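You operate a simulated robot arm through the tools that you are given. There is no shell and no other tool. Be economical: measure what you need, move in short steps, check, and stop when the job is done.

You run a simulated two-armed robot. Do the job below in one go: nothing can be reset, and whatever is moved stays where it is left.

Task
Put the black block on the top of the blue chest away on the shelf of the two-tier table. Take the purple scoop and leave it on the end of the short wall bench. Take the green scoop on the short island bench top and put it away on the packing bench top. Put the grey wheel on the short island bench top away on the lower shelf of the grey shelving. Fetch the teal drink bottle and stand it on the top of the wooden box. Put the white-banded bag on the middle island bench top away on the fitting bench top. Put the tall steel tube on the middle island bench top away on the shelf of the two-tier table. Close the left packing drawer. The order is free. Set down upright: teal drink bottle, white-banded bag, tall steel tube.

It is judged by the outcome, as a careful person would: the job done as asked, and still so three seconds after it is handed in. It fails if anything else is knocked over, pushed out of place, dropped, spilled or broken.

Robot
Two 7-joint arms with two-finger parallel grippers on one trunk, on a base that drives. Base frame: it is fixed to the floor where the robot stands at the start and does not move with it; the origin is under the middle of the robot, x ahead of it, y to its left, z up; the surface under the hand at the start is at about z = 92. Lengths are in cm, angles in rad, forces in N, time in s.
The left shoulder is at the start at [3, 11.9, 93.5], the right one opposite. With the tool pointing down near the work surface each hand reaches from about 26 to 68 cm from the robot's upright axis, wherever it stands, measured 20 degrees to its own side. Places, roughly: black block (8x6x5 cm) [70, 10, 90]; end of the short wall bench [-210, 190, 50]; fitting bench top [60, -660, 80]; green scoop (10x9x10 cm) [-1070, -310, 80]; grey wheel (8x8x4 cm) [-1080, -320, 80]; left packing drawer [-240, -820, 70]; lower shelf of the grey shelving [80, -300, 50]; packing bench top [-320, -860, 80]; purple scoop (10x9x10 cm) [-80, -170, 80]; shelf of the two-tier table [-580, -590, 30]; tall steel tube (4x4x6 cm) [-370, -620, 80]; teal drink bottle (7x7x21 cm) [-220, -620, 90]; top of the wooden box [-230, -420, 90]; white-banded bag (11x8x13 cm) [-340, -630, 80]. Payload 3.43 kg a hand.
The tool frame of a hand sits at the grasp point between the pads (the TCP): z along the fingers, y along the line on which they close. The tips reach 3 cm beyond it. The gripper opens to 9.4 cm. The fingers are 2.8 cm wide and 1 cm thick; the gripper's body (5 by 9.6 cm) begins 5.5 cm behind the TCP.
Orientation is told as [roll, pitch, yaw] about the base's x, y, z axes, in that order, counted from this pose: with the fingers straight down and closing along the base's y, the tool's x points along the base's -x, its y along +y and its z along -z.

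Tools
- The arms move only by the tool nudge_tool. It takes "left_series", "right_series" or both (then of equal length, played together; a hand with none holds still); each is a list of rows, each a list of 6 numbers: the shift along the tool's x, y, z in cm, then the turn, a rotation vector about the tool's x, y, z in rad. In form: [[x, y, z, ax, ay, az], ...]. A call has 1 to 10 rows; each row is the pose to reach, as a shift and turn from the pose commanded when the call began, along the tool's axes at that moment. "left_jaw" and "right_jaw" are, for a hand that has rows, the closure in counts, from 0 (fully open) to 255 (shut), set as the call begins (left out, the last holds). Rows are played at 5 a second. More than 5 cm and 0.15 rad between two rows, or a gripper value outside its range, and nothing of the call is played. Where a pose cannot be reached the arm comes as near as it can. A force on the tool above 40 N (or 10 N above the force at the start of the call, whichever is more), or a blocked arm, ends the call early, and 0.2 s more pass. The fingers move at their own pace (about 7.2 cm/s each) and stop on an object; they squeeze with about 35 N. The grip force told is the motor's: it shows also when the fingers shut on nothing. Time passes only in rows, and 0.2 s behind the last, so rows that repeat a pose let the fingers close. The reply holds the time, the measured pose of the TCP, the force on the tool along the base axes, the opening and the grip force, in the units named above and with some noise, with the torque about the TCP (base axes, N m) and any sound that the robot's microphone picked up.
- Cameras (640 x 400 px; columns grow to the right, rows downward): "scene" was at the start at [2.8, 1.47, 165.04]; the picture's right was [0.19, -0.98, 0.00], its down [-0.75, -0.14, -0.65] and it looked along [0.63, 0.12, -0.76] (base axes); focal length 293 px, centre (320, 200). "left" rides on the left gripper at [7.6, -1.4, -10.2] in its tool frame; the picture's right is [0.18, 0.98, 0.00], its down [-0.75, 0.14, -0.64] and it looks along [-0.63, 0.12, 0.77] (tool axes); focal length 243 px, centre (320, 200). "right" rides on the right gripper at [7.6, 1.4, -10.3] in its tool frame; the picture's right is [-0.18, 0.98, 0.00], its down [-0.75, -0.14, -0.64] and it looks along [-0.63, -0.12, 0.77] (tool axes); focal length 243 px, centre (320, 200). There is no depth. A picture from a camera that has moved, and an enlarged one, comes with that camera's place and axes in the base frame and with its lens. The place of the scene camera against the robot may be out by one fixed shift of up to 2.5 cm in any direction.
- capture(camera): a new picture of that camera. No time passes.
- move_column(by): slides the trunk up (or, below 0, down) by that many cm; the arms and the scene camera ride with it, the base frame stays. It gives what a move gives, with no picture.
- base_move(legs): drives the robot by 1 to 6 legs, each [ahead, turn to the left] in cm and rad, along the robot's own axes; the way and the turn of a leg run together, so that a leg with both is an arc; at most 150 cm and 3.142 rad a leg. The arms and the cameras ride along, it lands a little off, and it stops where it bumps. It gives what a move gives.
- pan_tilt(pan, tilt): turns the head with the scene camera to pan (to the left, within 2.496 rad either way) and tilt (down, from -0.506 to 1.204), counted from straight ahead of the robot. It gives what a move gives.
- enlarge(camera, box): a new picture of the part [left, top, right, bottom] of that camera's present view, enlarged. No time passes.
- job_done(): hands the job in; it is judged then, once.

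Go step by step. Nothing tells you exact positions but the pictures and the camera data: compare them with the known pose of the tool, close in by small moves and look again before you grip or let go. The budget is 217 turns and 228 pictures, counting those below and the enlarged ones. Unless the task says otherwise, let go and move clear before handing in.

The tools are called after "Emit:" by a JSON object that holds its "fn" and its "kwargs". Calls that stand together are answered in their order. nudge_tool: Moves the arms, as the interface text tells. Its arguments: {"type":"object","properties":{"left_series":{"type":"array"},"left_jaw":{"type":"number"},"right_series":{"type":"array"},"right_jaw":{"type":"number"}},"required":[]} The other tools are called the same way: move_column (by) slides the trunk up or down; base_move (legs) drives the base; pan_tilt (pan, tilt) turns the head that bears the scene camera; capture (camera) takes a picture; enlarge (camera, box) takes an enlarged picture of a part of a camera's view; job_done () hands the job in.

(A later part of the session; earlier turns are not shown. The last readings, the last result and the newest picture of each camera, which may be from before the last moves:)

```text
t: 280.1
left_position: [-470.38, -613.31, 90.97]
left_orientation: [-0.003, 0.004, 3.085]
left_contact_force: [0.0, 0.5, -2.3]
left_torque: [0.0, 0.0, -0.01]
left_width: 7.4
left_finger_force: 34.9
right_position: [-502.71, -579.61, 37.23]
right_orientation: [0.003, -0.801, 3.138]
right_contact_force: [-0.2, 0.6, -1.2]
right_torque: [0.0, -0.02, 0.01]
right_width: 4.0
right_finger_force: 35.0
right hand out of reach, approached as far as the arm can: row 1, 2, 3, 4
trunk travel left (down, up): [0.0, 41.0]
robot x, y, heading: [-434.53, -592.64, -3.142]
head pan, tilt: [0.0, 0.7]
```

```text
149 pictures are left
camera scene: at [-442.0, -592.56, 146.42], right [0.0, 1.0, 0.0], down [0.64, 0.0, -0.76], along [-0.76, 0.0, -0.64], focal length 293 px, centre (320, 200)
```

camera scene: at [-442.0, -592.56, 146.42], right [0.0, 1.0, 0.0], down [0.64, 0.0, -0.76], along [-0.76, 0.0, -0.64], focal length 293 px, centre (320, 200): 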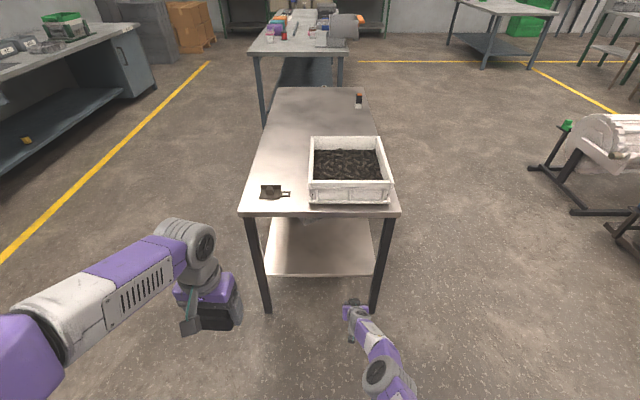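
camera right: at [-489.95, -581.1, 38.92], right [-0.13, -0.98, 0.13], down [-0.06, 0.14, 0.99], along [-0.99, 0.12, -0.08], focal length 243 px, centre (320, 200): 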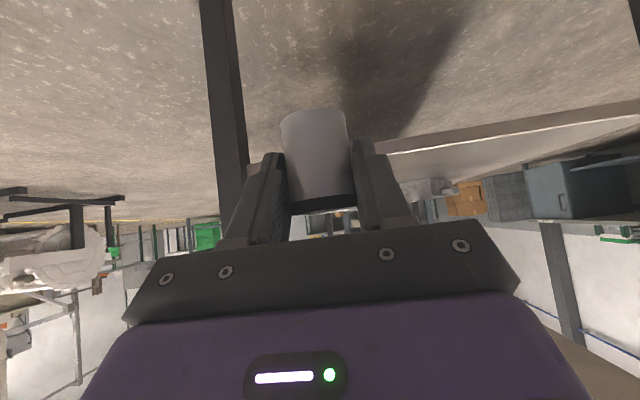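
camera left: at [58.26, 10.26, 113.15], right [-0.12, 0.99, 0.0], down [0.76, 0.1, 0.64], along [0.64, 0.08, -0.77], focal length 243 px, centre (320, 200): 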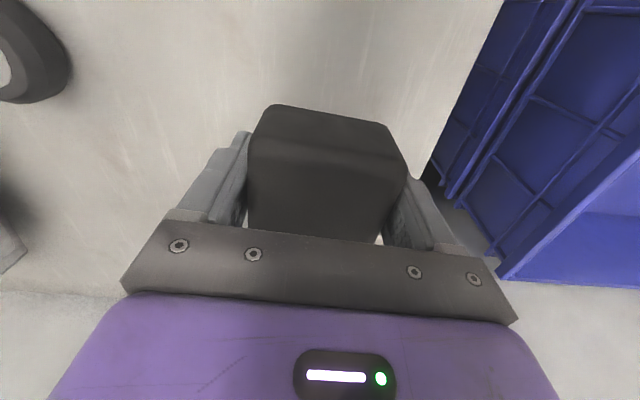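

The arm is straight again (its real pivot is about 13 cm ahead and 14 cm above the stated shoulder, reach ≈53 to the wrist). I bend it by going up, back, then down.

Emit:
{"fn": "nudge_tool", "kwargs": {"right_series": [[-2.15, 0, -2.1, 0, 0, 0], [-4.3, 0, -4.2, 0, 0, 0], [-6.45, 0, -6.3, 0, 0, 0], [-4.4, 0, -8.4, 0, 0, 0], [-2.3, 0, -10.6, 0, 0, 0], [-0.1, 0, -8.5, 0, 0, 0], [2.0, 0, -6.4, 0, 0, 0], [3.4, 0, -5.0, 0, 0, 0], [3.4, 0, -5.0, 0, 0, 0]]}}

```text
t: 282.1
left_position: [-470.23, -613.3, 90.93]
left_orientation: [-0.003, 0.004, 3.086]
left_contact_force: [-0.5, 0.0, -3.0]
left_torque: [0.0, -0.02, 0.01]
left_width: 7.41
left_finger_force: 34.8
right_position: [-498.41, -577.41, 39.84]
right_orientation: [0.003, -0.796, 3.139]
right_contact_force: [-0.6, 0.0, -0.8]
right_torque: [0.02, 0.01, 0.02]
right_width: 3.99
right_finger_force: 34.5
right hand out of reach, approached as far as the arm can: row 7, 8, 9
trunk travel left (down, up): [0.0, 41.0]
robot x, y, heading: [-435.18, -592.57, -3.138]
head pan, tilt: [0.0, 0.7]
```

Emit:
{"fn": "nudge_tool", "kwargs": {"right_series": [[0, -4, 0, 0, 0, 0], [0, -8, 0, 0, 0, 0], [1.4, -10, 1.4, 0, 0, 0], [2.8, -10, 2.8, 0, 0, 0], [4.2, -10, 4.2, 0, 0, 0], [4.2, -10, 4.2, 0, 0, 0]]}}

```text
t: 283.4
left_position: [-470.17, -613.29, 91.03]
left_orientation: [-0.001, 0.004, 3.085]
left_contact_force: [0.6, -0.3, -1.1]
left_torque: [0.0, 0.01, -0.02]
left_width: 7.41
left_finger_force: 35.1
right_position: [-498.88, -567.49, 33.92]
right_orientation: [0.003, -0.801, 3.138]
right_contact_force: [0.0, 0.8, -0.7]
right_torque: [-0.02, 0.0, -0.01]
right_width: 4.0
right_finger_force: 34.7
trunk travel left (down, up): [0.0, 41.0]
robot x, y, heading: [-434.73, -592.59, -3.14]
head pan, tilt: [0.0, 0.7]
```

Reaching with the hand farther out to the side works (z 33.9). I raise it 4 cm and shift the base left so that this hand lines up with y≈−580.

Emit:
{"fn": "nudge_tool", "kwargs": {"right_series": [[-1.4, 0, -1.4, 0, 0, 0], [-3, 0, -3, 0, 0, 0], [-3, 0, -3, 0, 0, 0]]}}

Emit:
{"fn": "base_move", "kwargs": {"legs": [[-30, 0], [0, 0.4], [31, 0], [0, -0.4]]}}

Emit:
{"fn": "capture", "kwargs": {"camera": "right"}}

Emit:
{"fn": "capture", "kwargs": {"camera": "scene"}}

```text
t: 284.2
left_position: [-470.15, -613.34, 90.88]
left_orientation: [0.0, 0.005, 3.084]
left_contact_force: [0.5, -0.1, -2.5]
left_torque: [0.03, 0.0, 0.0]
left_width: 7.43
left_finger_force: 35.3
right_position: [-498.84, -567.48, 38.1]
right_orientation: [0.003, -0.799, 3.138]
right_contact_force: [-0.4, 0.5, -1.1]
right_torque: [0.0, 0.02, 0.02]
right_width: 4.0
right_finger_force: 35.7
trunk travel left (down, up): [0.0, 41.0]
robot x, y, heading: [-434.37, -592.38, -3.136]
head pan, tilt: [0.0, 0.7]
```

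```text
t: 285.1
left_position: [-469.41, -613.03, 90.93]
left_orientation: [-0.002, 0.005, 3.08]
left_contact_force: [-0.7, 0.1, -1.9]
left_torque: [0.0, 0.0, -0.01]
left_width: 7.44
left_finger_force: 35.1
right_position: [-497.53, -567.11, 37.95]
right_orientation: [0.004, -0.801, 3.129]
right_contact_force: [-0.3, 0.5, -0.5]
right_torque: [0.02, 0.02, -0.01]
right_width: 3.99
right_finger_force: 34.9
trunk travel left (down, up): [0.0, 41.0]
robot x, y, heading: [-433.68, -592.16, 3.14]
head pan, tilt: [0.0, 0.7]
stopped in leg 1: the robot was blocked; the commanded pose is now the measured one
```

```text
148 pictures are left
camera right: at [-484.85, -568.6, 39.67], right [-0.14, -0.98, 0.13], down [-0.06, 0.14, 0.99], along [-0.99, 0.12, -0.08], focal length 243 px, centre (320, 200)
```

right: 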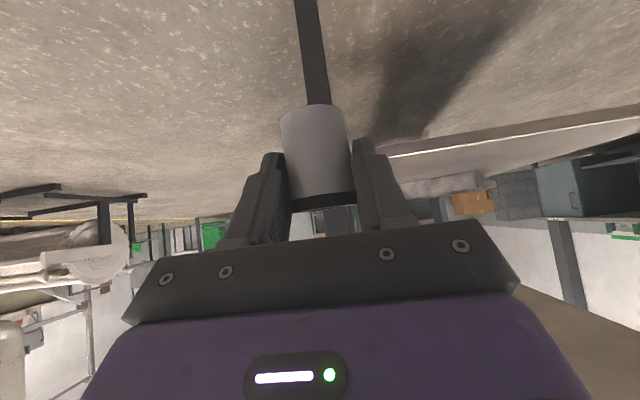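

```text
147 pictures are left
camera scene: at [-441.07, -592.43, 146.41], right [0.0, 1.0, 0.0], down [0.64, 0.0, -0.76], along [-0.76, 0.0, -0.64], focal length 293 px, centre (320, 200)
```

scene: 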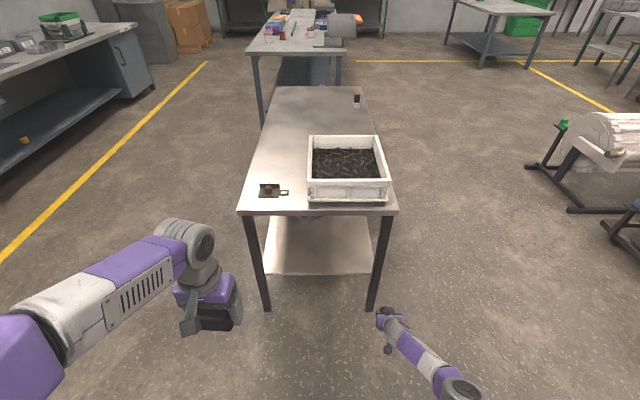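

The base touched the island bench end behind me; I shift sideways with short forward legs instead.

Emit:
{"fn": "base_move", "kwargs": {"legs": [[7, 0], [0, 0.9], [16, 0], [0, -0.9]]}}

Emit:
{"fn": "capture", "kwargs": {"camera": "right"}}

Emit:
{"fn": "capture", "kwargs": {"camera": "scene"}}

```text
t: 291.7
left_position: [-486.02, -625.77, 90.92]
left_orientation: [-0.001, 0.003, 3.089]
left_contact_force: [0.6, 0.1, -2.7]
left_torque: [-0.01, 0.04, -0.03]
left_width: 7.4
left_finger_force: 34.5
right_position: [-514.71, -580.11, 37.99]
right_orientation: [0.004, -0.799, -3.141]
right_contact_force: [0.4, -0.1, -0.3]
right_torque: [0.02, 0.0, -0.01]
right_width: 4.01
right_finger_force: 34.8
trunk travel left (down, up): [0.0, 41.0]
robot x, y, heading: [-450.51, -604.32, -3.131]
head pan, tilt: [0.0, 0.7]
```

```text
146 pictures are left
camera right: at [-502.01, -581.5, 39.68], right [-0.13, -0.98, 0.13], down [-0.07, 0.14, 0.99], along [-0.99, 0.11, -0.08], focal length 243 px, centre (320, 200)
```

right: 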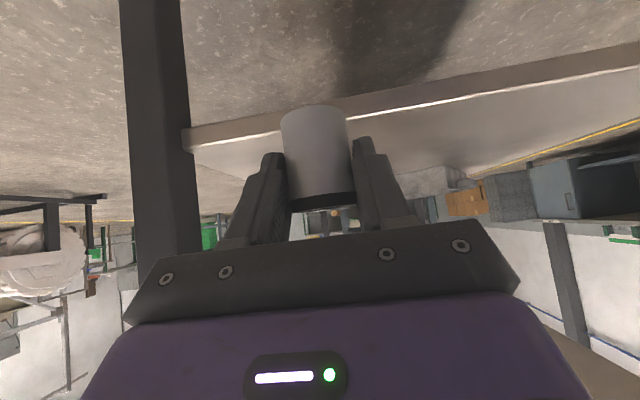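

```text
145 pictures are left
camera scene: at [-457.97, -604.84, 146.42], right [-0.01, 1.0, 0.0], down [0.64, 0.01, -0.76], along [-0.76, -0.01, -0.64], focal length 293 px, centre (320, 200)
```

scene: 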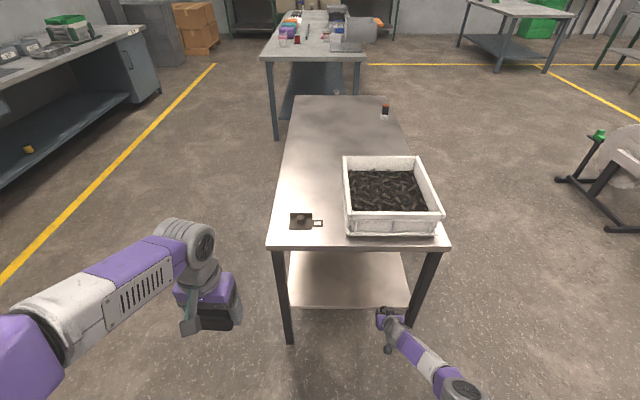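

Emit:
{"fn": "base_move", "kwargs": {"legs": [[19, 0]]}}

Emit:
{"fn": "capture", "kwargs": {"camera": "right"}}

Emit:
{"fn": "capture", "kwargs": {"camera": "scene"}}

```text
t: 293.3
left_position: [-504.56, -625.88, 90.88]
left_orientation: [-0.002, 0.003, 3.088]
left_contact_force: [-0.3, -1.2, -1.9]
left_torque: [-0.01, -0.01, 0.0]
left_width: 7.43
left_finger_force: 34.8
right_position: [-533.18, -580.07, 37.94]
right_orientation: [0.003, -0.799, 3.142]
right_contact_force: [-1.4, -0.6, 0.0]
right_torque: [0.03, 0.0, 0.0]
right_width: 4.01
right_finger_force: 35.3
trunk travel left (down, up): [0.0, 41.0]
robot x, y, heading: [-468.95, -605.13, -3.13]
head pan, tilt: [0.0, 0.7]
```

```text
144 pictures are left
camera right: at [-520.49, -581.59, 39.66], right [-0.13, -0.98, 0.13], down [-0.07, 0.14, 0.99], along [-0.99, 0.12, -0.08], focal length 243 px, centre (320, 200)
```

right: 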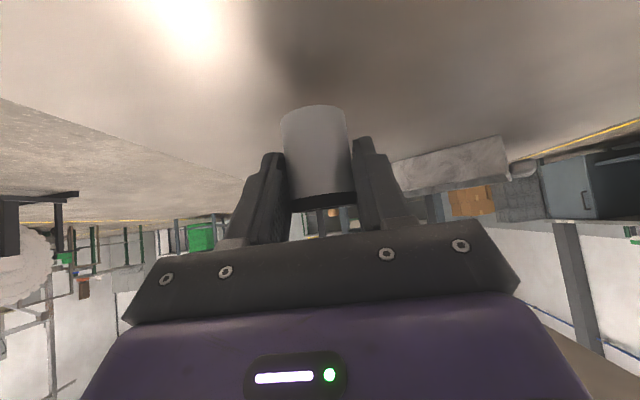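

```text
143 pictures are left
camera scene: at [-476.51, -604.99, 146.41], right [-0.01, 1.0, 0.0], down [0.64, 0.0, -0.76], along [-0.76, -0.01, -0.64], focal length 293 px, centre (320, 200)
```

scene: 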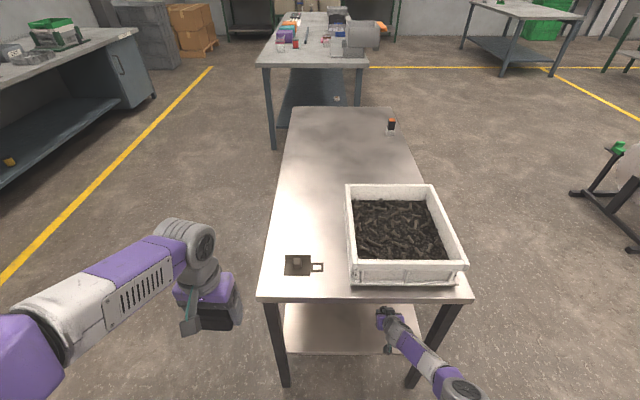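

Emit:
{"fn": "nudge_tool", "kwargs": {"right_series": [[0.7, 0, 0.7, 0, 0, 0], [1.2, 0, 1.2, 0, 0, 0], [1.6, 0, 1.6, 0, 0, 0], [1.9, 0, 1.9, 0, 0, 0], [2.2, 0, 2.2, 0, 0, 0], [2.5, 0, 2.5, 0, 0, 0], [2.8, 0, 2.8, 0, 0, 0]]}}

Emit:
{"fn": "capture", "kwargs": {"camera": "right"}}

```text
t: 294.7
left_position: [-504.44, -625.86, 90.87]
left_orientation: [-0.005, 0.003, 3.091]
left_contact_force: [-0.6, -0.5, -1.3]
left_torque: [-0.01, -0.04, 0.0]
left_width: 7.4
left_finger_force: 35.1
right_position: [-533.7, -580.07, 35.06]
right_orientation: [0.001, -0.811, -3.138]
right_contact_force: [-5.7, 0.8, 13.8]
right_torque: [0.1, 0.15, 0.05]
right_width: 3.99
right_finger_force: 35.2
trunk travel left (down, up): [0.0, 41.0]
robot x, y, heading: [-469.41, -605.29, -3.139]
head pan, tilt: [0.0, 0.7]
stopped in row 7 (right hand): the force on the tool passed its limit at 47 N (the readings are from after the stop); the commanded pose is now the measured one
```

```text
142 pictures are left
camera right: at [-520.91, -581.45, 36.61], right [-0.12, -0.98, 0.13], down [-0.05, 0.14, 0.99], along [-0.99, 0.11, -0.07], focal length 243 px, centre (320, 200)
```

right: 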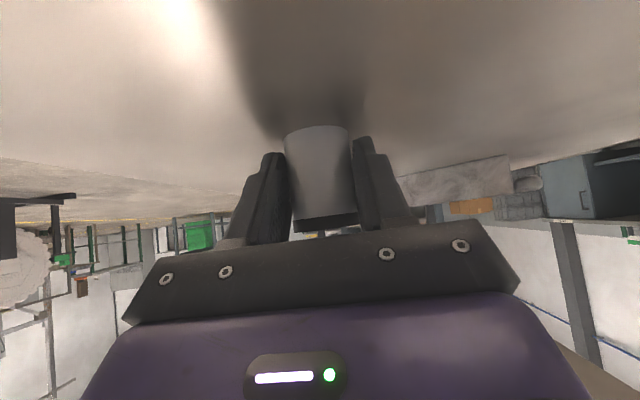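

Emit:
{"fn": "nudge_tool", "kwargs": {"right_series": [[-0.15, 0, -0.15, 0, 0.011, 0], [-0.15, 0, -0.15, 0, 0.011, 0]]}}

Emit:
{"fn": "nudge_tool", "kwargs": {"right_series": [[0, 0, 0, 0, 0, 0], [0, 0, 0, 0, 0, 0], [0, 0, 0, 0, 0, 0], [0, 0, 0, 0, 0, 0]], "right_jaw": 80}}

Emit:
{"fn": "capture", "kwargs": {"camera": "right"}}

```text
t: 295.3
left_position: [-504.46, -625.92, 90.96]
left_orientation: [-0.003, 0.002, 3.09]
left_contact_force: [0.9, -0.2, -2.0]
left_torque: [-0.02, -0.02, 0.01]
left_width: 7.4
left_finger_force: 35.4
right_position: [-533.48, -580.03, 35.0]
right_orientation: [0.001, -0.796, -3.136]
right_contact_force: [-4.2, -0.5, 12.5]
right_torque: [0.14, 0.39, 0.05]
right_width: 3.96
right_finger_force: 34.8
trunk travel left (down, up): [0.0, 41.0]
robot x, y, heading: [-469.46, -604.91, -3.133]
head pan, tilt: [0.0, 0.7]
```

```text
t: 296.3
left_position: [-504.44, -625.98, 91.03]
left_orientation: [0.0, 0.001, 3.091]
left_contact_force: [-0.6, -0.3, -2.2]
left_torque: [-0.03, 0.01, 0.02]
left_width: 7.41
left_finger_force: 35.2
right_position: [-533.51, -580.09, 35.08]
right_orientation: [0.001, -0.796, -3.138]
right_contact_force: [7.5, -12.6, 16.6]
right_torque: [0.11, 0.01, -0.06]
right_width: 5.72
right_finger_force: 0.1
trunk travel left (down, up): [0.0, 41.0]
robot x, y, heading: [-469.0, -604.69, -3.137]
head pan, tilt: [0.0, 0.7]
```

```text
141 pictures are left
camera right: at [-520.7, -581.52, 36.84], right [-0.12, -0.98, 0.13], down [-0.07, 0.14, 0.99], along [-0.99, 0.11, -0.09], focal length 243 px, centre (320, 200)
```

right: 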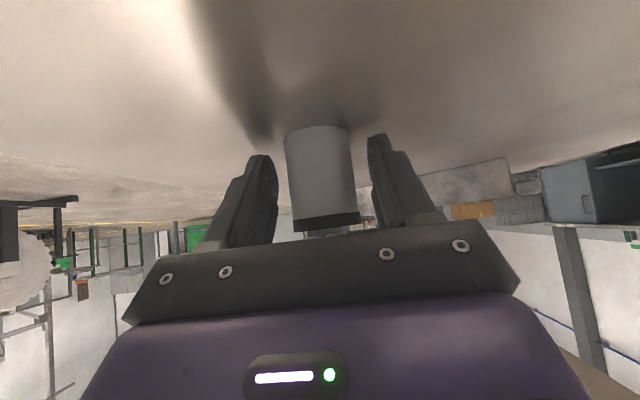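

Emit:
{"fn": "nudge_tool", "kwargs": {"right_series": [[-0.2, 0.2, -0.2, 0, 0, 0], [-0.4, 0.4, -0.4, 0, 0, 0], [-0.4, 0.4, -0.4, 0, 0, 0]], "right_jaw": 0}}

Emit:
{"fn": "nudge_tool", "kwargs": {"right_series": [[0, 0, -1.5, 0, 0, 0], [0, 0, -4, 0, 0, 0], [0, 0, -7, 0, 0, 0], [0, 0, -10, 0, 0, 0], [0, 0, -10, 0, 0, 0]]}}

Emit:
{"fn": "base_move", "kwargs": {"legs": [[-22, 0]]}}

Emit:
{"fn": "capture", "kwargs": {"camera": "right"}}

```text
t: 297.1
left_position: [-504.59, -625.92, 91.02]
left_orientation: [0.0, 0.002, 3.09]
left_contact_force: [0.0, 0.1, -2.0]
left_torque: [-0.01, 0.01, 0.02]
left_width: 7.44
left_finger_force: 34.8
right_position: [-533.46, -580.39, 35.6]
right_orientation: [0.002, -0.793, -3.139]
right_contact_force: [-0.4, 0.4, -0.4]
right_torque: [0.0, 0.03, -0.03]
right_width: 9.39
right_finger_force: 0.0
trunk travel left (down, up): [0.0, 41.0]
robot x, y, heading: [-469.06, -605.02, -3.135]
head pan, tilt: [0.0, 0.7]
```

```text
t: 298.3
left_position: [-504.59, -625.86, 90.91]
left_orientation: [-0.002, 0.004, 3.09]
left_contact_force: [-0.7, 0.7, -1.7]
left_torque: [0.01, 0.04, 0.01]
left_width: 7.4
left_finger_force: 34.9
right_position: [-526.43, -580.36, 42.58]
right_orientation: [0.009, -0.788, -3.138]
right_contact_force: [0.2, -0.1, -0.7]
right_torque: [-0.02, 0.01, -0.02]
right_width: 9.41
right_finger_force: 0.0
trunk travel left (down, up): [0.0, 41.0]
robot x, y, heading: [-468.96, -605.03, -3.135]
head pan, tilt: [0.0, 0.7]
```

```text
t: 300.0
left_position: [-482.47, -625.66, 90.92]
left_orientation: [-0.002, 0.003, 3.086]
left_contact_force: [1.2, 0.4, -3.3]
left_torque: [0.02, 0.02, -0.01]
left_width: 7.42
left_finger_force: 34.9
right_position: [-504.19, -580.07, 42.58]
right_orientation: [0.008, -0.79, 3.143]
right_contact_force: [-1.2, 1.0, -0.7]
right_torque: [0.01, -0.02, -0.03]
right_width: 9.44
right_finger_force: 0.0
trunk travel left (down, up): [0.0, 41.0]
robot x, y, heading: [-446.93, -604.79, -3.132]
head pan, tilt: [0.0, 0.7]
```

```text
140 pictures are left
camera right: at [-491.58, -581.53, 44.43], right [-0.12, -0.98, 0.14], down [-0.08, 0.15, 0.99], along [-0.99, 0.11, -0.09], focal length 243 px, centre (320, 200)
```

right: 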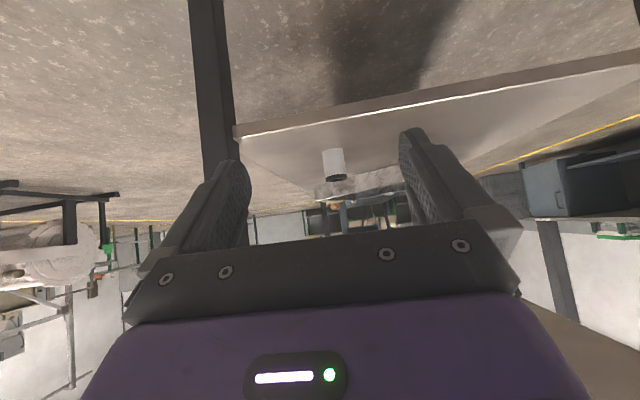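

Tube stands upright on the shelf. For the block I must regrip it at a tilt, so I raise up, stow the right hand, and will set the block on the free left strip of the table top first.

Emit:
{"fn": "move_column", "kwargs": {"by": 23}}

Emit:
{"fn": "nudge_tool", "kwargs": {"right_series": [[-1.3, 0, -3.7, 0, 0.08, 0], [-2.6, 0, -7.4, 0, 0.16, 0], [-3.9, 0, -11, 0, 0.24, 0], [-5.2, 0, -14.7, 0, 0.32, 0], [-6.5, 0, -18.4, 0, 0.4, 0], [-7.8, 0, -22, 0, 0.48, 0], [-9.1, 0, -25.7, 0, 0.56, 0], [-10.4, 0, -29.4, 0, 0.64, 0], [-11.7, 0, -33, 0, 0.72, 0], [-12.9, 0, -36.7, 0, 0.79, 0]]}}

Emit:
{"fn": "base_move", "kwargs": {"legs": [[0, -0.8], [17, 0], [0, 0.8]]}}

Emit:
{"fn": "capture", "kwargs": {"camera": "scene"}}

```text
t: 302.4
left_position: [-482.63, -625.7, 113.91]
left_orientation: [-0.001, 0.003, 3.087]
left_contact_force: [0.2, -0.9, -2.0]
left_torque: [0.0, 0.0, 0.01]
left_width: 7.39
left_finger_force: 34.8
right_position: [-504.2, -580.17, 65.57]
right_orientation: [0.01, -0.787, 3.142]
right_contact_force: [-0.9, -0.6, -0.1]
right_torque: [-0.01, -0.01, -0.01]
right_width: 9.39
right_finger_force: 0.0
trunk travel left (down, up): [-23.0, 18.0]
robot x, y, heading: [-447.07, -604.54, -3.136]
head pan, tilt: [0.0, 0.7]
```

```text
t: 304.6
left_position: [-482.51, -625.83, 113.95]
left_orientation: [0.0, 0.003, 3.087]
left_contact_force: [0.8, -0.1, -2.7]
left_torque: [0.0, 0.01, 0.02]
left_width: 7.41
left_finger_force: 34.8
right_position: [-487.36, -580.02, 100.73]
right_orientation: [0.005, 0.002, -3.138]
right_contact_force: [0.3, 0.6, 0.1]
right_torque: [0.02, 0.02, 0.0]
right_width: 9.39
right_finger_force: 0.0
trunk travel left (down, up): [-23.0, 18.0]
robot x, y, heading: [-446.73, -604.69, -3.14]
head pan, tilt: [0.0, 0.7]
```

```text
t: 310.3
left_position: [-494.77, -613.26, 113.92]
left_orientation: [-0.002, 0.004, 3.09]
left_contact_force: [0.9, 0.8, -2.5]
left_torque: [-0.01, 0.0, 0.01]
left_width: 7.44
left_finger_force: 35.3
right_position: [-499.6, -567.53, 100.64]
right_orientation: [0.007, 0.002, -3.133]
right_contact_force: [0.0, 0.2, 0.3]
right_torque: [-0.01, 0.0, -0.03]
right_width: 9.41
right_finger_force: 0.0
trunk travel left (down, up): [-23.0, 18.0]
robot x, y, heading: [-459.34, -592.42, -3.14]
head pan, tilt: [0.0, 0.7]
```

```text
139 pictures are left
camera scene: at [-466.64, -592.37, 169.42], right [-0.01, 1.0, 0.0], down [0.64, 0.0, -0.76], along [-0.76, -0.01, -0.64], focal length 293 px, centre (320, 200)
```

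scene: 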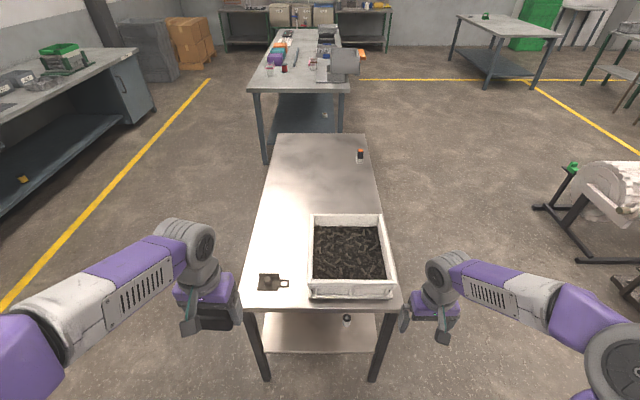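

Emit:
{"fn": "base_move", "kwargs": {"legs": [[24, 0]]}}

Emit:
{"fn": "nudge_tool", "kwargs": {"left_series": [[-3, -0.3, 3, 0, 0, 0], [-6, -0.6, 6, 0, 0, 0], [-9, -0.9, 9, 0, 0, 0], [-12, -1.2, 12, 0, 0, 0], [-15, -1.5, 15, 0, 0, 0], [-18, -1.8, 18, 0, 0, 0], [-21, -2, 21, 0, 0, 0], [-24, -2, 24, 0, 0, 0], [-27, -2, 26, 0, 0, 0], [-28, -2, 27, 0, 0, 0]]}}

Emit:
{"fn": "capture", "kwargs": {"camera": "left"}}

Emit:
{"fn": "capture", "kwargs": {"camera": "scene"}}

```text
t: 312.1
left_position: [-518.87, -613.45, 113.82]
left_orientation: [-0.002, 0.005, 3.091]
left_contact_force: [0.1, 0.0, -2.1]
left_torque: [-0.02, -0.08, 0.02]
left_width: 7.4
left_finger_force: 34.8
right_position: [-523.6, -567.69, 100.69]
right_orientation: [0.007, 0.002, -3.131]
right_contact_force: [-0.8, 0.0, 0.3]
right_torque: [0.07, -0.04, 0.01]
right_width: 9.39
right_finger_force: 0.0
trunk travel left (down, up): [-23.0, 18.0]
robot x, y, heading: [-483.19, -592.24, -3.137]
head pan, tilt: [0.0, 0.7]
```

```text
t: 314.3
left_position: [-546.57, -610.11, 86.7]
left_orientation: [-0.001, 0.006, 3.091]
left_contact_force: [0.3, -0.2, -1.7]
left_torque: [-0.01, -0.03, -0.02]
left_width: 7.41
left_finger_force: 34.9
right_position: [-523.65, -567.92, 100.76]
right_orientation: [0.007, 0.003, -3.132]
right_contact_force: [-0.1, -0.4, -0.5]
right_torque: [0.03, 0.01, -0.02]
right_width: 9.39
right_finger_force: 0.1
trunk travel left (down, up): [-23.0, 18.0]
robot x, y, heading: [-483.19, -592.68, -3.136]
head pan, tilt: [0.0, 0.7]
```

```text
138 pictures are left
camera left: at [-538.91, -608.98, 97.09], right [0.13, -0.99, 0.0], down [-0.76, -0.1, 0.64], along [-0.63, -0.09, -0.77], focal length 243 px, centre (320, 200)
```

left: 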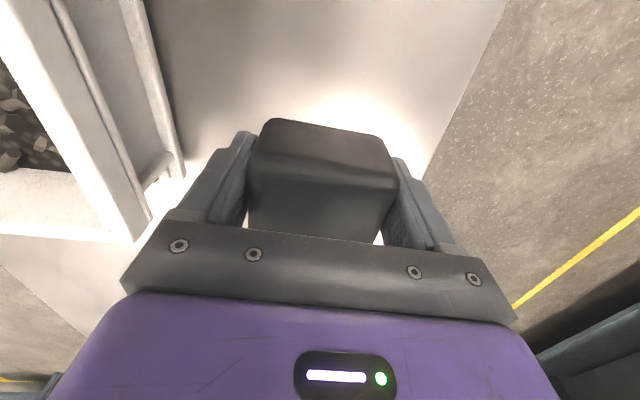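

```text
137 pictures are left
camera scene: at [-490.64, -592.55, 169.42], right [-0.01, 1.0, 0.0], down [0.64, 0.01, -0.76], along [-0.76, -0.01, -0.64], focal length 293 px, centre (320, 200)
```

scene: 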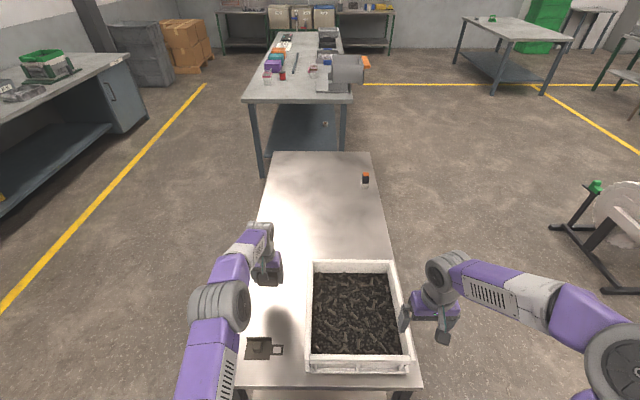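

Emit:
{"fn": "nudge_tool", "kwargs": {"left_series": [[0, 0, 4, 0, 0, 0], [0, 0, 8, 0, 0, 0], [0, 0, 10, 0, 0, 0], [0, 0, 11, 0, 0, 0], [0, 0, 11.6, 0, 0, 0], [0, 0, 12.2, 0, 0, 0], [0, 0, 12.7, 0, 0, 0], [0, 0, 13.2, 0, 0, 0], [0, 0, 13.6, 0, 0, 0], [0, 0, 14, 0, 0, 0]]}}

Emit:
{"fn": "capture", "kwargs": {"camera": "left"}}

```text
t: 315.3
left_position: [-546.83, -609.92, 76.96]
left_orientation: [0.001, -0.006, 3.093]
left_contact_force: [15.7, 2.0, 20.5]
left_torque: [-0.09, 0.29, -0.02]
left_width: 7.41
left_finger_force: 34.7
right_position: [-523.43, -567.8, 100.82]
right_orientation: [0.006, -0.001, -3.131]
right_contact_force: [0.5, 1.2, -0.2]
right_torque: [0.0, 0.02, -0.01]
right_width: 9.4
right_finger_force: 0.1
trunk travel left (down, up): [-23.0, 18.0]
robot x, y, heading: [-483.21, -592.29, -3.134]
head pan, tilt: [0.0, 0.7]
stopped in row 5 (left hand): the force on the tool passed its limit at 50 N (the readings are from after the stop); the commanded pose is now the measured one
```

```text
136 pictures are left
camera left: at [-539.1, -608.81, 87.29], right [0.14, -0.99, 0.0], down [-0.75, -0.1, 0.65], along [-0.64, -0.09, -0.76], focal length 243 px, centre (320, 200)
```

left: 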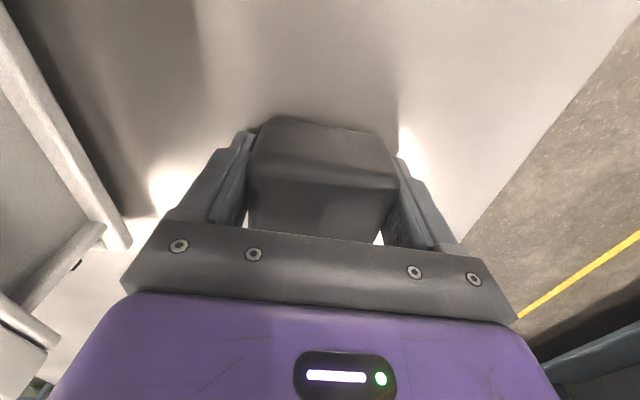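

Emit:
{"fn": "nudge_tool", "kwargs": {"left_series": [[0, 0, -0.1, 0, 0.008, 0], [0, 0, -0.2, 0, 0.008, 0]]}}

Emit:
{"fn": "nudge_tool", "kwargs": {"left_series": [[0, 0, 0, 0, 0, 0], [0, 0, 0, 0, 0, 0], [0, 0, 0, 0, 0, 0], [0, 0, -3, 0, 0, 0], [0, 0, -6, 0, 0, 0], [0, 0, -10, 0, 0, 0], [2, 0, -12, 0, 0, 0], [4, 0, -14, 0, 0, 0], [4, 0, -14, 0, 0, 0]], "left_jaw": 0}}

Emit:
{"fn": "nudge_tool", "kwargs": {"left_series": [[1, 0, 0, 0, -0.12, 0], [2, 0, 0, 0, -0.24, 0], [2, 0, 0, 0, -0.36, 0], [2, 0, 0, 0, -0.48, 0], [2, 0, 0, 0, -0.6, 0], [2, 0, 0, 0, -0.7, 0], [2, 0, 0, 0, -0.8, 0], [2, 0, 0, 0, -0.8, 0]]}}

Emit:
{"fn": "capture", "kwargs": {"camera": "left"}}

```text
t: 315.9
left_position: [-546.91, -610.05, 77.11]
left_orientation: [0.001, -0.001, 3.093]
left_contact_force: [4.0, 0.2, 17.9]
left_torque: [0.02, 0.57, -0.01]
left_width: 7.4
left_finger_force: 35.0
right_position: [-523.48, -567.61, 100.86]
right_orientation: [0.007, 0.001, -3.132]
right_contact_force: [0.6, -0.5, -0.5]
right_torque: [0.02, -0.01, -0.02]
right_width: 9.39
right_finger_force: 0.0
trunk travel left (down, up): [-23.0, 18.0]
robot x, y, heading: [-483.35, -592.31, -3.135]
head pan, tilt: [0.0, 0.7]
```

```text
t: 317.9
left_position: [-542.93, -610.01, 91.02]
left_orientation: [0.0, 0.003, 3.092]
left_contact_force: [0.7, -0.1, -0.5]
left_torque: [-0.03, 0.03, 0.0]
left_width: 9.41
left_finger_force: 0.0
right_position: [-523.75, -567.74, 100.71]
right_orientation: [0.008, 0.001, -3.132]
right_contact_force: [0.5, -0.3, 0.5]
right_torque: [-0.03, 0.01, 0.02]
right_width: 9.4
right_finger_force: 0.1
trunk travel left (down, up): [-23.0, 18.0]
robot x, y, heading: [-483.1, -592.27, -3.13]
head pan, tilt: [0.0, 0.7]
```

```text
t: 319.7
left_position: [-540.96, -610.25, 90.87]
left_orientation: [0.0, -0.801, 3.091]
left_contact_force: [0.1, 0.6, 0.4]
left_torque: [0.0, -0.01, 0.01]
left_width: 9.4
left_finger_force: 0.2
right_position: [-523.63, -567.72, 100.86]
right_orientation: [0.007, 0.002, -3.131]
right_contact_force: [-0.5, 0.1, 0.9]
right_torque: [-0.01, 0.01, -0.02]
right_width: 9.41
right_finger_force: 0.1
trunk travel left (down, up): [-23.0, 18.0]
robot x, y, heading: [-483.41, -592.7, -3.135]
head pan, tilt: [0.0, 0.7]
```

```text
135 pictures are left
camera left: at [-528.25, -609.42, 92.67], right [0.08, -0.99, -0.13], down [-0.07, -0.14, 0.99], along [-0.99, -0.07, -0.08], focal length 243 px, centre (320, 200)
```

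left: 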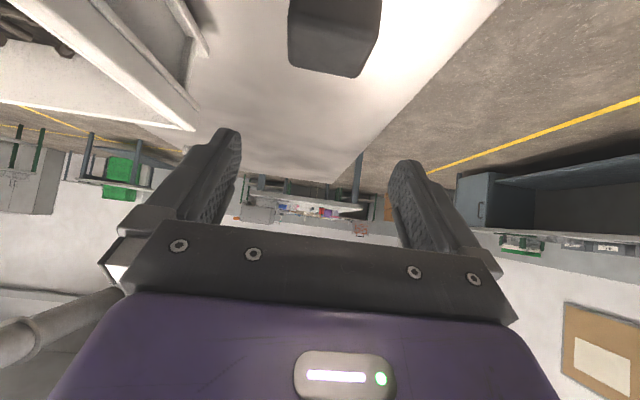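

Emit:
{"fn": "nudge_tool", "kwargs": {"left_series": [[3, 0, 0, 0, 0, 0], [5.5, 0.1, 1, 0, 0, 0], [5.5, 0.1, 4, 0, 0, 0], [5.5, 0.1, 4, 0, 0, 0]]}}

Emit:
{"fn": "capture", "kwargs": {"camera": "left"}}

```text
t: 320.7
left_position: [-539.98, -610.45, 84.05]
left_orientation: [-0.001, -0.799, 3.091]
left_contact_force: [-0.4, -0.4, 1.0]
left_torque: [-0.04, -0.03, 0.02]
left_width: 9.38
left_finger_force: 0.0
right_position: [-523.58, -567.67, 100.75]
right_orientation: [0.008, 0.002, -3.131]
right_contact_force: [-0.6, -1.2, 0.3]
right_torque: [0.03, 0.0, -0.01]
right_width: 9.38
right_finger_force: 0.0
trunk travel left (down, up): [-23.0, 18.0]
robot x, y, heading: [-482.81, -592.54, -3.134]
head pan, tilt: [0.0, 0.7]
```

```text
134 pictures are left
camera left: at [-527.22, -609.57, 85.83], right [0.08, -0.99, -0.13], down [-0.07, -0.14, 0.99], along [-0.99, -0.07, -0.08], focal length 243 px, centre (320, 200)
```

left: 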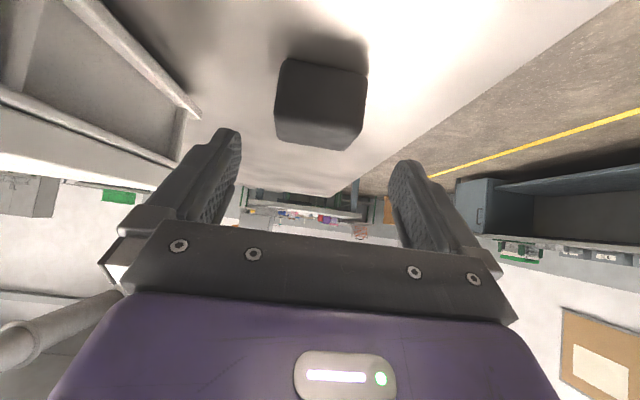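

Emit:
{"fn": "nudge_tool", "kwargs": {"left_series": [[0, 0, 3, 0, 0, 0], [0, 0, 6, 0, 0, 0], [0, 0, 8, 0, 0, 0], [0, 0, 9, 0, 0, 0], [0, 0, 9.4, 0, 0, 0]]}}

Emit:
{"fn": "nudge_tool", "kwargs": {"left_series": [[0, 0, 0, 0, 0, 0], [0, 0, 0, 0, 0, 0], [0, 0, 0, 0, 0, 0], [0, 0, 0, 0, 0, 0], [0, 0, 0, 0, 0, 0]], "left_jaw": 255}}

Emit:
{"fn": "capture", "kwargs": {"camera": "left"}}

```text
t: 321.9
left_position: [-546.67, -610.23, 77.63]
left_orientation: [0.001, -0.799, 3.093]
left_contact_force: [-0.5, -1.4, -0.3]
left_torque: [0.02, -0.02, 0.03]
left_width: 9.4
left_finger_force: 0.1
right_position: [-523.58, -567.74, 100.82]
right_orientation: [0.005, 0.001, -3.13]
right_contact_force: [0.3, -0.6, 0.6]
right_torque: [0.01, 0.0, 0.0]
right_width: 9.39
right_finger_force: 0.0
trunk travel left (down, up): [-23.0, 18.0]
robot x, y, heading: [-483.42, -592.26, -3.134]
head pan, tilt: [0.0, 0.7]
```

```text
t: 323.1
left_position: [-546.64, -610.13, 77.57]
left_orientation: [0.001, -0.799, 3.092]
left_contact_force: [-1.4, 0.8, 0.1]
left_torque: [-0.05, 0.02, -0.07]
left_width: 7.39
left_finger_force: 34.3
right_position: [-523.61, -567.7, 100.82]
right_orientation: [0.007, 0.003, -3.132]
right_contact_force: [-0.4, 0.0, 0.0]
right_torque: [0.04, -0.02, 0.03]
right_width: 9.38
right_finger_force: 0.0
trunk travel left (down, up): [-23.0, 18.0]
robot x, y, heading: [-483.63, -592.31, -3.131]
head pan, tilt: [0.0, 0.7]
```

```text
133 pictures are left
camera left: at [-534.0, -609.2, 79.39], right [0.08, -0.99, -0.13], down [-0.07, -0.14, 0.99], along [-0.99, -0.07, -0.08], focal length 243 px, centre (320, 200)
```

left: 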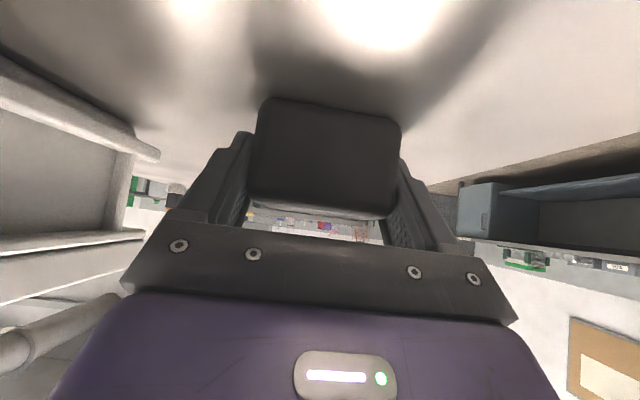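

Emit:
{"fn": "nudge_tool", "kwargs": {"left_series": [[-0.2, 0, -0.2, 0, 0, 0], [-0.6, 0, -0.6, 0, 0, 0], [-1.2, 0, -1.2, 0, 0, 0], [-2.2, 0, -2.2, 0, 0, 0], [-3.5, 0, -3.5, 0, 0, 0], [-5, 0, -5, 0, 0, 0], [-6.5, 0, -6.5, 0, 0, 0], [-8, 0, -8, 0, 0, 0], [-9.5, 0, -9.5, 0, 0, 0], [-9.5, 0, -9.5, 0, 0, 0]]}}

Emit:
{"fn": "base_move", "kwargs": {"legs": [[-47, 0]]}}

Emit:
{"fn": "capture", "kwargs": {"camera": "left"}}

```text
t: 325.3
left_position: [-546.72, -610.15, 90.81]
left_orientation: [0.0, -0.796, 3.09]
left_contact_force: [1.0, 0.2, -1.8]
left_torque: [-0.03, -0.03, -0.03]
left_width: 7.43
left_finger_force: 35.3
right_position: [-523.71, -567.68, 100.72]
right_orientation: [0.007, 0.003, -3.13]
right_contact_force: [1.2, -0.5, -0.6]
right_torque: [0.0, 0.01, 0.0]
right_width: 9.41
right_finger_force: 0.1
trunk travel left (down, up): [-23.0, 18.0]
robot x, y, heading: [-483.39, -592.22, -3.137]
head pan, tilt: [0.0, 0.7]
```

```text
t: 328.1
left_position: [-499.84, -610.21, 90.9]
left_orientation: [0.0, -0.798, 3.103]
left_contact_force: [0.3, 0.2, -1.9]
left_torque: [0.03, 0.02, 0.04]
left_width: 7.42
left_finger_force: 35.0
right_position: [-477.23, -567.58, 100.74]
right_orientation: [0.007, 0.001, -3.119]
right_contact_force: [0.3, -0.7, 0.4]
right_torque: [-0.01, 0.04, 0.01]
right_width: 9.39
right_finger_force: 0.1
trunk travel left (down, up): [-23.0, 18.0]
robot x, y, heading: [-436.58, -592.13, -3.121]
head pan, tilt: [0.0, 0.7]
```

```text
132 pictures are left
camera left: at [-487.1, -609.13, 92.67], right [0.09, -0.99, -0.13], down [-0.07, -0.14, 0.99], along [-0.99, -0.08, -0.08], focal length 243 px, centre (320, 200)
```

left: 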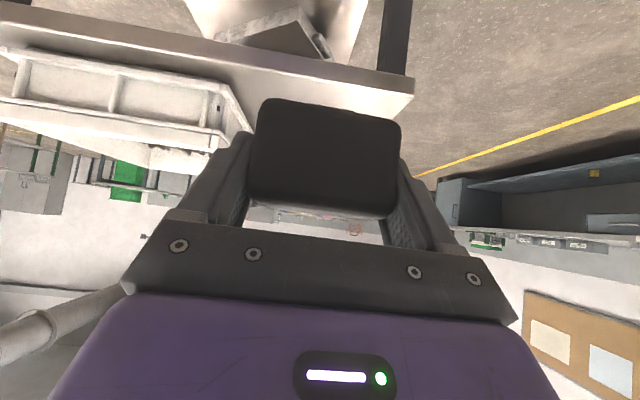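

Block regripped at the tilt. I lower the trunk and reach down and out with the left hand.

Emit:
{"fn": "move_column", "kwargs": {"by": -23}}

Emit:
{"fn": "nudge_tool", "kwargs": {"left_series": [[0, 2, 0, 0, 0, 0], [0, 5, 0, 0, 0, 0], [2.5, 7, 2.5, 0, 0, 0], [5.5, 7, 5.5, 0, 0, 0], [8.5, 7, 8.5, 0, 0, 0], [11.5, 7, 11.5, 0, 0, 0], [14.5, 7, 14.5, 0, 0, 0], [17.5, 7, 17.5, 0, 0, 0], [20, 7, 20, 0, 0, 0], [20, 7, 20, 0, 0, 0]], "right_series": [[0, 0, -2, 0, 0, 0], [0, 0, -4, 0, 0, 0], [0, 0, -6, 0, 0, 0], [0, 0, -8, 0, 0, 0], [0, 0, -10, 0, 0, 0], [0, 0, -12, 0, 0, 0], [0, 0, -14, 0, 0, 0], [0, 0, -16, 0, 0, 0], [0, 0, -18, 0, 0, 0], [0, 0, -18, 0, 0, 0]]}}

Emit:
{"fn": "capture", "kwargs": {"camera": "left"}}

```text
t: 330.5
left_position: [-499.78, -610.24, 67.88]
left_orientation: [-0.001, -0.797, 3.103]
left_contact_force: [1.0, -0.1, -2.6]
left_torque: [0.01, -0.01, 0.04]
left_width: 7.43
left_finger_force: 35.0
right_position: [-477.35, -567.57, 77.76]
right_orientation: [0.008, 0.002, -3.119]
right_contact_force: [0.8, 0.2, -0.4]
right_torque: [-0.03, 0.02, 0.01]
right_width: 9.4
right_finger_force: 0.1
trunk travel left (down, up): [0.0, 41.0]
robot x, y, heading: [-436.73, -591.91, -3.121]
head pan, tilt: [0.0, 0.7]
```

```text
t: 332.7
left_position: [-500.26, -617.33, 39.72]
left_orientation: [0.0, -0.797, 3.102]
left_contact_force: [0.4, -0.3, -2.2]
left_torque: [-0.02, -0.01, -0.01]
left_width: 7.42
left_finger_force: 35.1
right_position: [-477.21, -567.48, 95.6]
right_orientation: [0.007, 0.001, -3.119]
right_contact_force: [0.8, 0.7, 0.8]
right_torque: [0.01, -0.02, -0.02]
right_width: 9.41
right_finger_force: 0.2
trunk travel left (down, up): [0.0, 41.0]
robot x, y, heading: [-436.56, -591.68, -3.123]
head pan, tilt: [0.0, 0.7]
```

```text
131 pictures are left
camera left: at [-487.55, -616.19, 41.42], right [0.09, -0.99, -0.13], down [-0.07, -0.14, 0.99], along [-0.99, -0.08, -0.08], focal length 243 px, centre (320, 200)
```

left: 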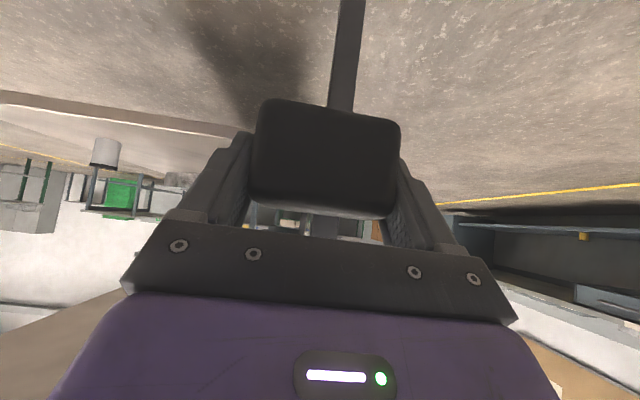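

Emit:
{"fn": "base_move", "kwargs": {"legs": [[4, -0.02], [0, -1.1], [15.5, 0], [0, 1.1]]}}

Emit:
{"fn": "capture", "kwargs": {"camera": "left"}}

Emit:
{"fn": "capture", "kwargs": {"camera": "scene"}}

```text
t: 338.8
left_position: [-514.21, -562.33, 39.99]
left_orientation: [-0.017, -0.807, 2.498]
left_contact_force: [0.2, -0.2, -2.5]
left_torque: [0.04, 0.0, 0.0]
left_width: 7.43
left_finger_force: 35.3
right_position: [-468.9, -535.68, 95.79]
right_orientation: [0.008, 0.001, 2.588]
right_contact_force: [0.8, 0.5, 0.4]
right_torque: [0.03, -0.03, 0.02]
right_width: 9.42
right_finger_force: 0.0
trunk travel left (down, up): [0.0, 41.0]
robot x, y, heading: [-447.86, -577.87, 2.585]
head pan, tilt: [0.0, 0.7]
stopped in leg 4: the force on the tool passed its limit at 108 N (the readings are from after the stop); the commanded pose is now the measured one
```

```text
130 pictures are left
camera left: at [-503.29, -568.84, 41.63], right [-0.5, -0.85, -0.14], down [-0.14, -0.09, 0.99], along [-0.86, 0.51, -0.08], focal length 243 px, centre (320, 200)
```

left: 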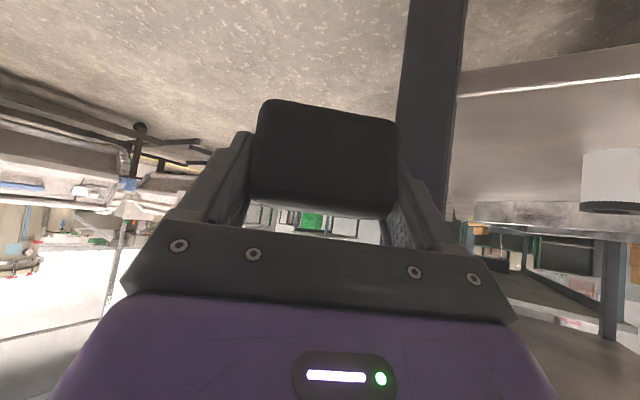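

```text
129 pictures are left
camera scene: at [-454.59, -575.2, 146.42], right [0.53, 0.85, 0.0], down [0.55, -0.34, -0.77], along [-0.65, 0.4, -0.64], focal length 293 px, centre (320, 200)
```

scene: 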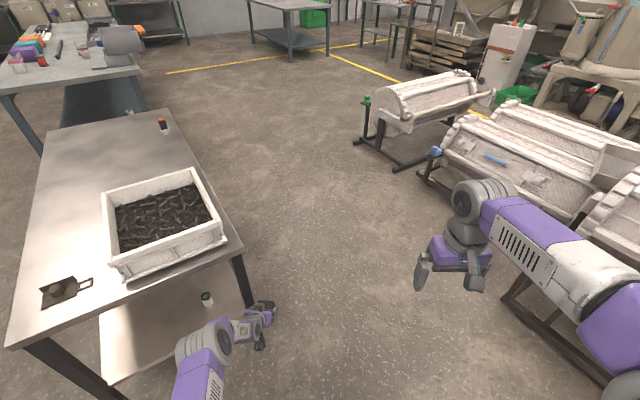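

The left gripper touched the table's right leg during the turn. I turn away, raise and draw in the arm, then square up.

Emit:
{"fn": "base_move", "kwargs": {"legs": [[0, -0.2]]}}

Emit:
{"fn": "move_column", "kwargs": {"by": 20}}

Emit:
{"fn": "nudge_tool", "kwargs": {"left_series": [[2, 0, -2.1, 0, 0, 0], [4, 0, -4.3, 0, 0, 0], [6.5, 0, -6.7, 0, 0, 0], [9, 0, -9.2, 0, 0, 0], [11.5, 0, -11.7, 0, 0, 0], [14, 0, -14.3, 0, 0, 0], [14, 0, -14.3, 0, 0, 0]]}}

Emit:
{"fn": "capture", "kwargs": {"camera": "left"}}

```text
t: 340.0
left_position: [-509.77, -549.3, 40.01]
left_orientation: [-0.016, -0.809, 2.294]
left_contact_force: [0.6, 0.6, -1.9]
left_torque: [-0.05, -0.02, -0.01]
left_width: 7.42
left_finger_force: 35.1
right_position: [-460.02, -532.22, 95.67]
right_orientation: [0.006, 0.001, 2.388]
right_contact_force: [-0.3, -0.5, 0.6]
right_torque: [0.0, 0.01, 0.02]
right_width: 9.41
right_finger_force: 0.0
trunk travel left (down, up): [0.0, 41.0]
robot x, y, heading: [-448.11, -578.23, 2.383]
head pan, tilt: [0.0, 0.7]
```

```text
t: 342.1
left_position: [-509.86, -549.47, 60.01]
left_orientation: [-0.018, -0.806, 2.298]
left_contact_force: [-0.1, -0.1, -3.4]
left_torque: [-0.01, -0.04, 0.0]
left_width: 7.41
left_finger_force: 34.6
right_position: [-460.09, -532.33, 115.58]
right_orientation: [0.006, 0.002, 2.388]
right_contact_force: [-0.2, 0.9, 0.5]
right_torque: [0.02, -0.01, 0.0]
right_width: 9.41
right_finger_force: 0.0
trunk travel left (down, up): [-20.0, 21.0]
robot x, y, heading: [-448.21, -577.98, 2.383]
head pan, tilt: [0.0, 0.7]
```

```text
t: 343.7
left_position: [-496.71, -564.52, 59.76]
left_orientation: [-0.019, -0.808, 2.295]
left_contact_force: [1.6, 1.1, -2.6]
left_torque: [-0.01, 0.01, -0.01]
left_width: 7.41
left_finger_force: 35.2
right_position: [-459.99, -532.22, 115.61]
right_orientation: [0.006, 0.002, 2.387]
right_contact_force: [-0.3, 0.3, -0.3]
right_torque: [0.01, 0.01, -0.02]
right_width: 9.42
right_finger_force: 0.0
trunk travel left (down, up): [-20.0, 21.0]
robot x, y, heading: [-448.22, -578.02, 2.384]
head pan, tilt: [0.0, 0.7]
```

```text
128 pictures are left
camera left: at [-487.35, -573.0, 61.39], right [-0.66, -0.74, -0.14], down [-0.15, -0.06, 0.99], along [-0.74, 0.67, -0.08], focal length 243 px, centre (320, 200)
```

left: 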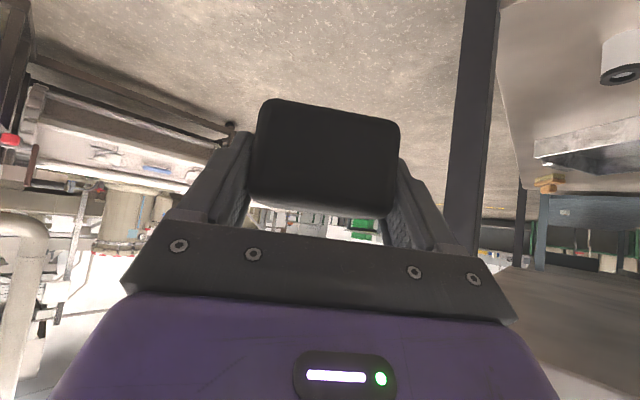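

Emit:
{"fn": "base_move", "kwargs": {"legs": [[0, 0.757]]}}

Emit:
{"fn": "capture", "kwargs": {"camera": "scene"}}

Emit:
{"fn": "capture", "kwargs": {"camera": "left"}}

```text
t: 346.1
left_position: [-492.77, -601.62, 59.69]
left_orientation: [-0.019, -0.807, 3.055]
left_contact_force: [-0.7, -0.6, -2.6]
left_torque: [-0.03, -0.04, 0.01]
left_width: 7.38
left_finger_force: 35.1
right_position: [-488.21, -552.97, 115.73]
right_orientation: [0.006, 0.002, -3.137]
right_contact_force: [0.1, 0.4, 0.1]
right_torque: [0.01, 0.01, 0.01]
right_width: 9.4
right_finger_force: 0.1
trunk travel left (down, up): [-20.0, 21.0]
robot x, y, heading: [-448.21, -578.21, -3.14]
head pan, tilt: [0.0, 0.7]
```

```text
127 pictures are left
camera scene: at [-455.45, -578.15, 166.42], right [0.0, 1.0, 0.0], down [0.64, 0.0, -0.76], along [-0.76, 0.0, -0.64], focal length 293 px, centre (320, 200)
```

scene: 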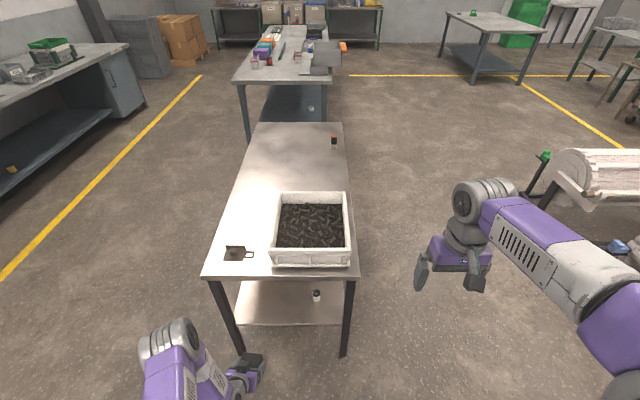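

```text
126 pictures are left
camera left: at [-480.02, -601.33, 61.36], right [0.03, -0.99, -0.15], down [-0.07, -0.15, 0.99], along [-1.0, -0.02, -0.08], focal length 243 px, centre (320, 200)
```

left: 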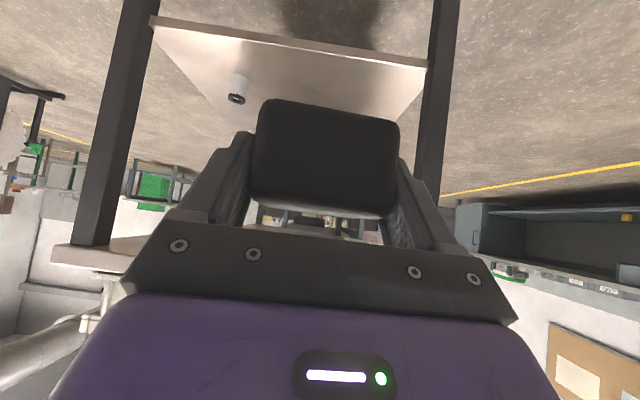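

Emit:
{"fn": "nudge_tool", "kwargs": {"left_series": [[-2.3, 0.3, 2.3, 0, 0, 0], [-4.6, 0.6, 4.7, 0, 0, 0], [-7, 0.9, 7.1, 0, 0, 0], [-9.3, 1.2, 9.5, 0, 0, 0], [-11.6, 1.5, 12, 0, 0, 0], [-13, 1.6, 13.4, 0, 0, 0], [-13, 1.6, 13.4, 0.01, 0, 0]]}}

Emit:
{"fn": "move_column", "kwargs": {"by": -20}}

Emit:
{"fn": "capture", "kwargs": {"camera": "left"}}

```text
t: 347.7
left_position: [-511.47, -601.41, 59.8]
left_orientation: [-0.027, -0.806, 3.055]
left_contact_force: [-0.7, 0.5, -2.5]
left_torque: [-0.01, -0.04, -0.01]
left_width: 7.4
left_finger_force: 35.0
right_position: [-488.35, -553.17, 115.62]
right_orientation: [0.007, 0.001, -3.136]
right_contact_force: [0.4, 0.1, -0.2]
right_torque: [0.0, 0.02, -0.02]
right_width: 9.41
right_finger_force: 0.1
trunk travel left (down, up): [-20.0, 21.0]
robot x, y, heading: [-448.27, -577.9, -3.139]
head pan, tilt: [0.0, 0.7]
```

```text
t: 349.9
left_position: [-511.47, -601.38, 39.77]
left_orientation: [-0.028, -0.809, 3.052]
left_contact_force: [0.5, -0.2, -1.8]
left_torque: [-0.02, -0.04, 0.0]
left_width: 7.42
left_finger_force: 34.9
right_position: [-488.21, -553.12, 95.67]
right_orientation: [0.007, 0.002, -3.137]
right_contact_force: [0.4, 0.1, -0.2]
right_torque: [0.02, 0.0, 0.04]
right_width: 9.4
right_finger_force: 0.0
trunk travel left (down, up): [0.0, 41.0]
robot x, y, heading: [-447.96, -577.97, -3.137]
head pan, tilt: [0.0, 0.7]
```

```text
125 pictures are left
camera left: at [-498.74, -601.21, 41.44], right [0.02, -0.99, -0.15], down [-0.07, -0.15, 0.99], along [-1.0, -0.01, -0.08], focal length 243 px, centre (320, 200)
```

left: 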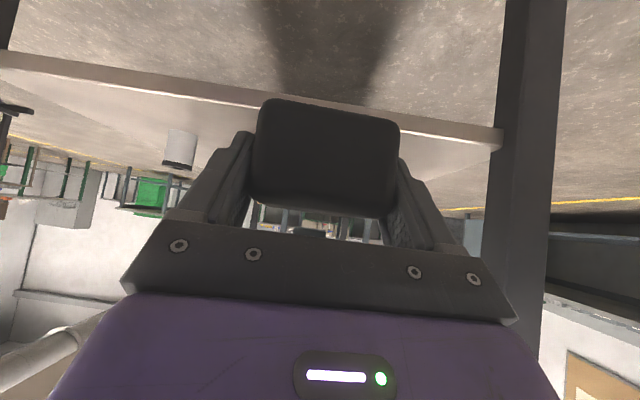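

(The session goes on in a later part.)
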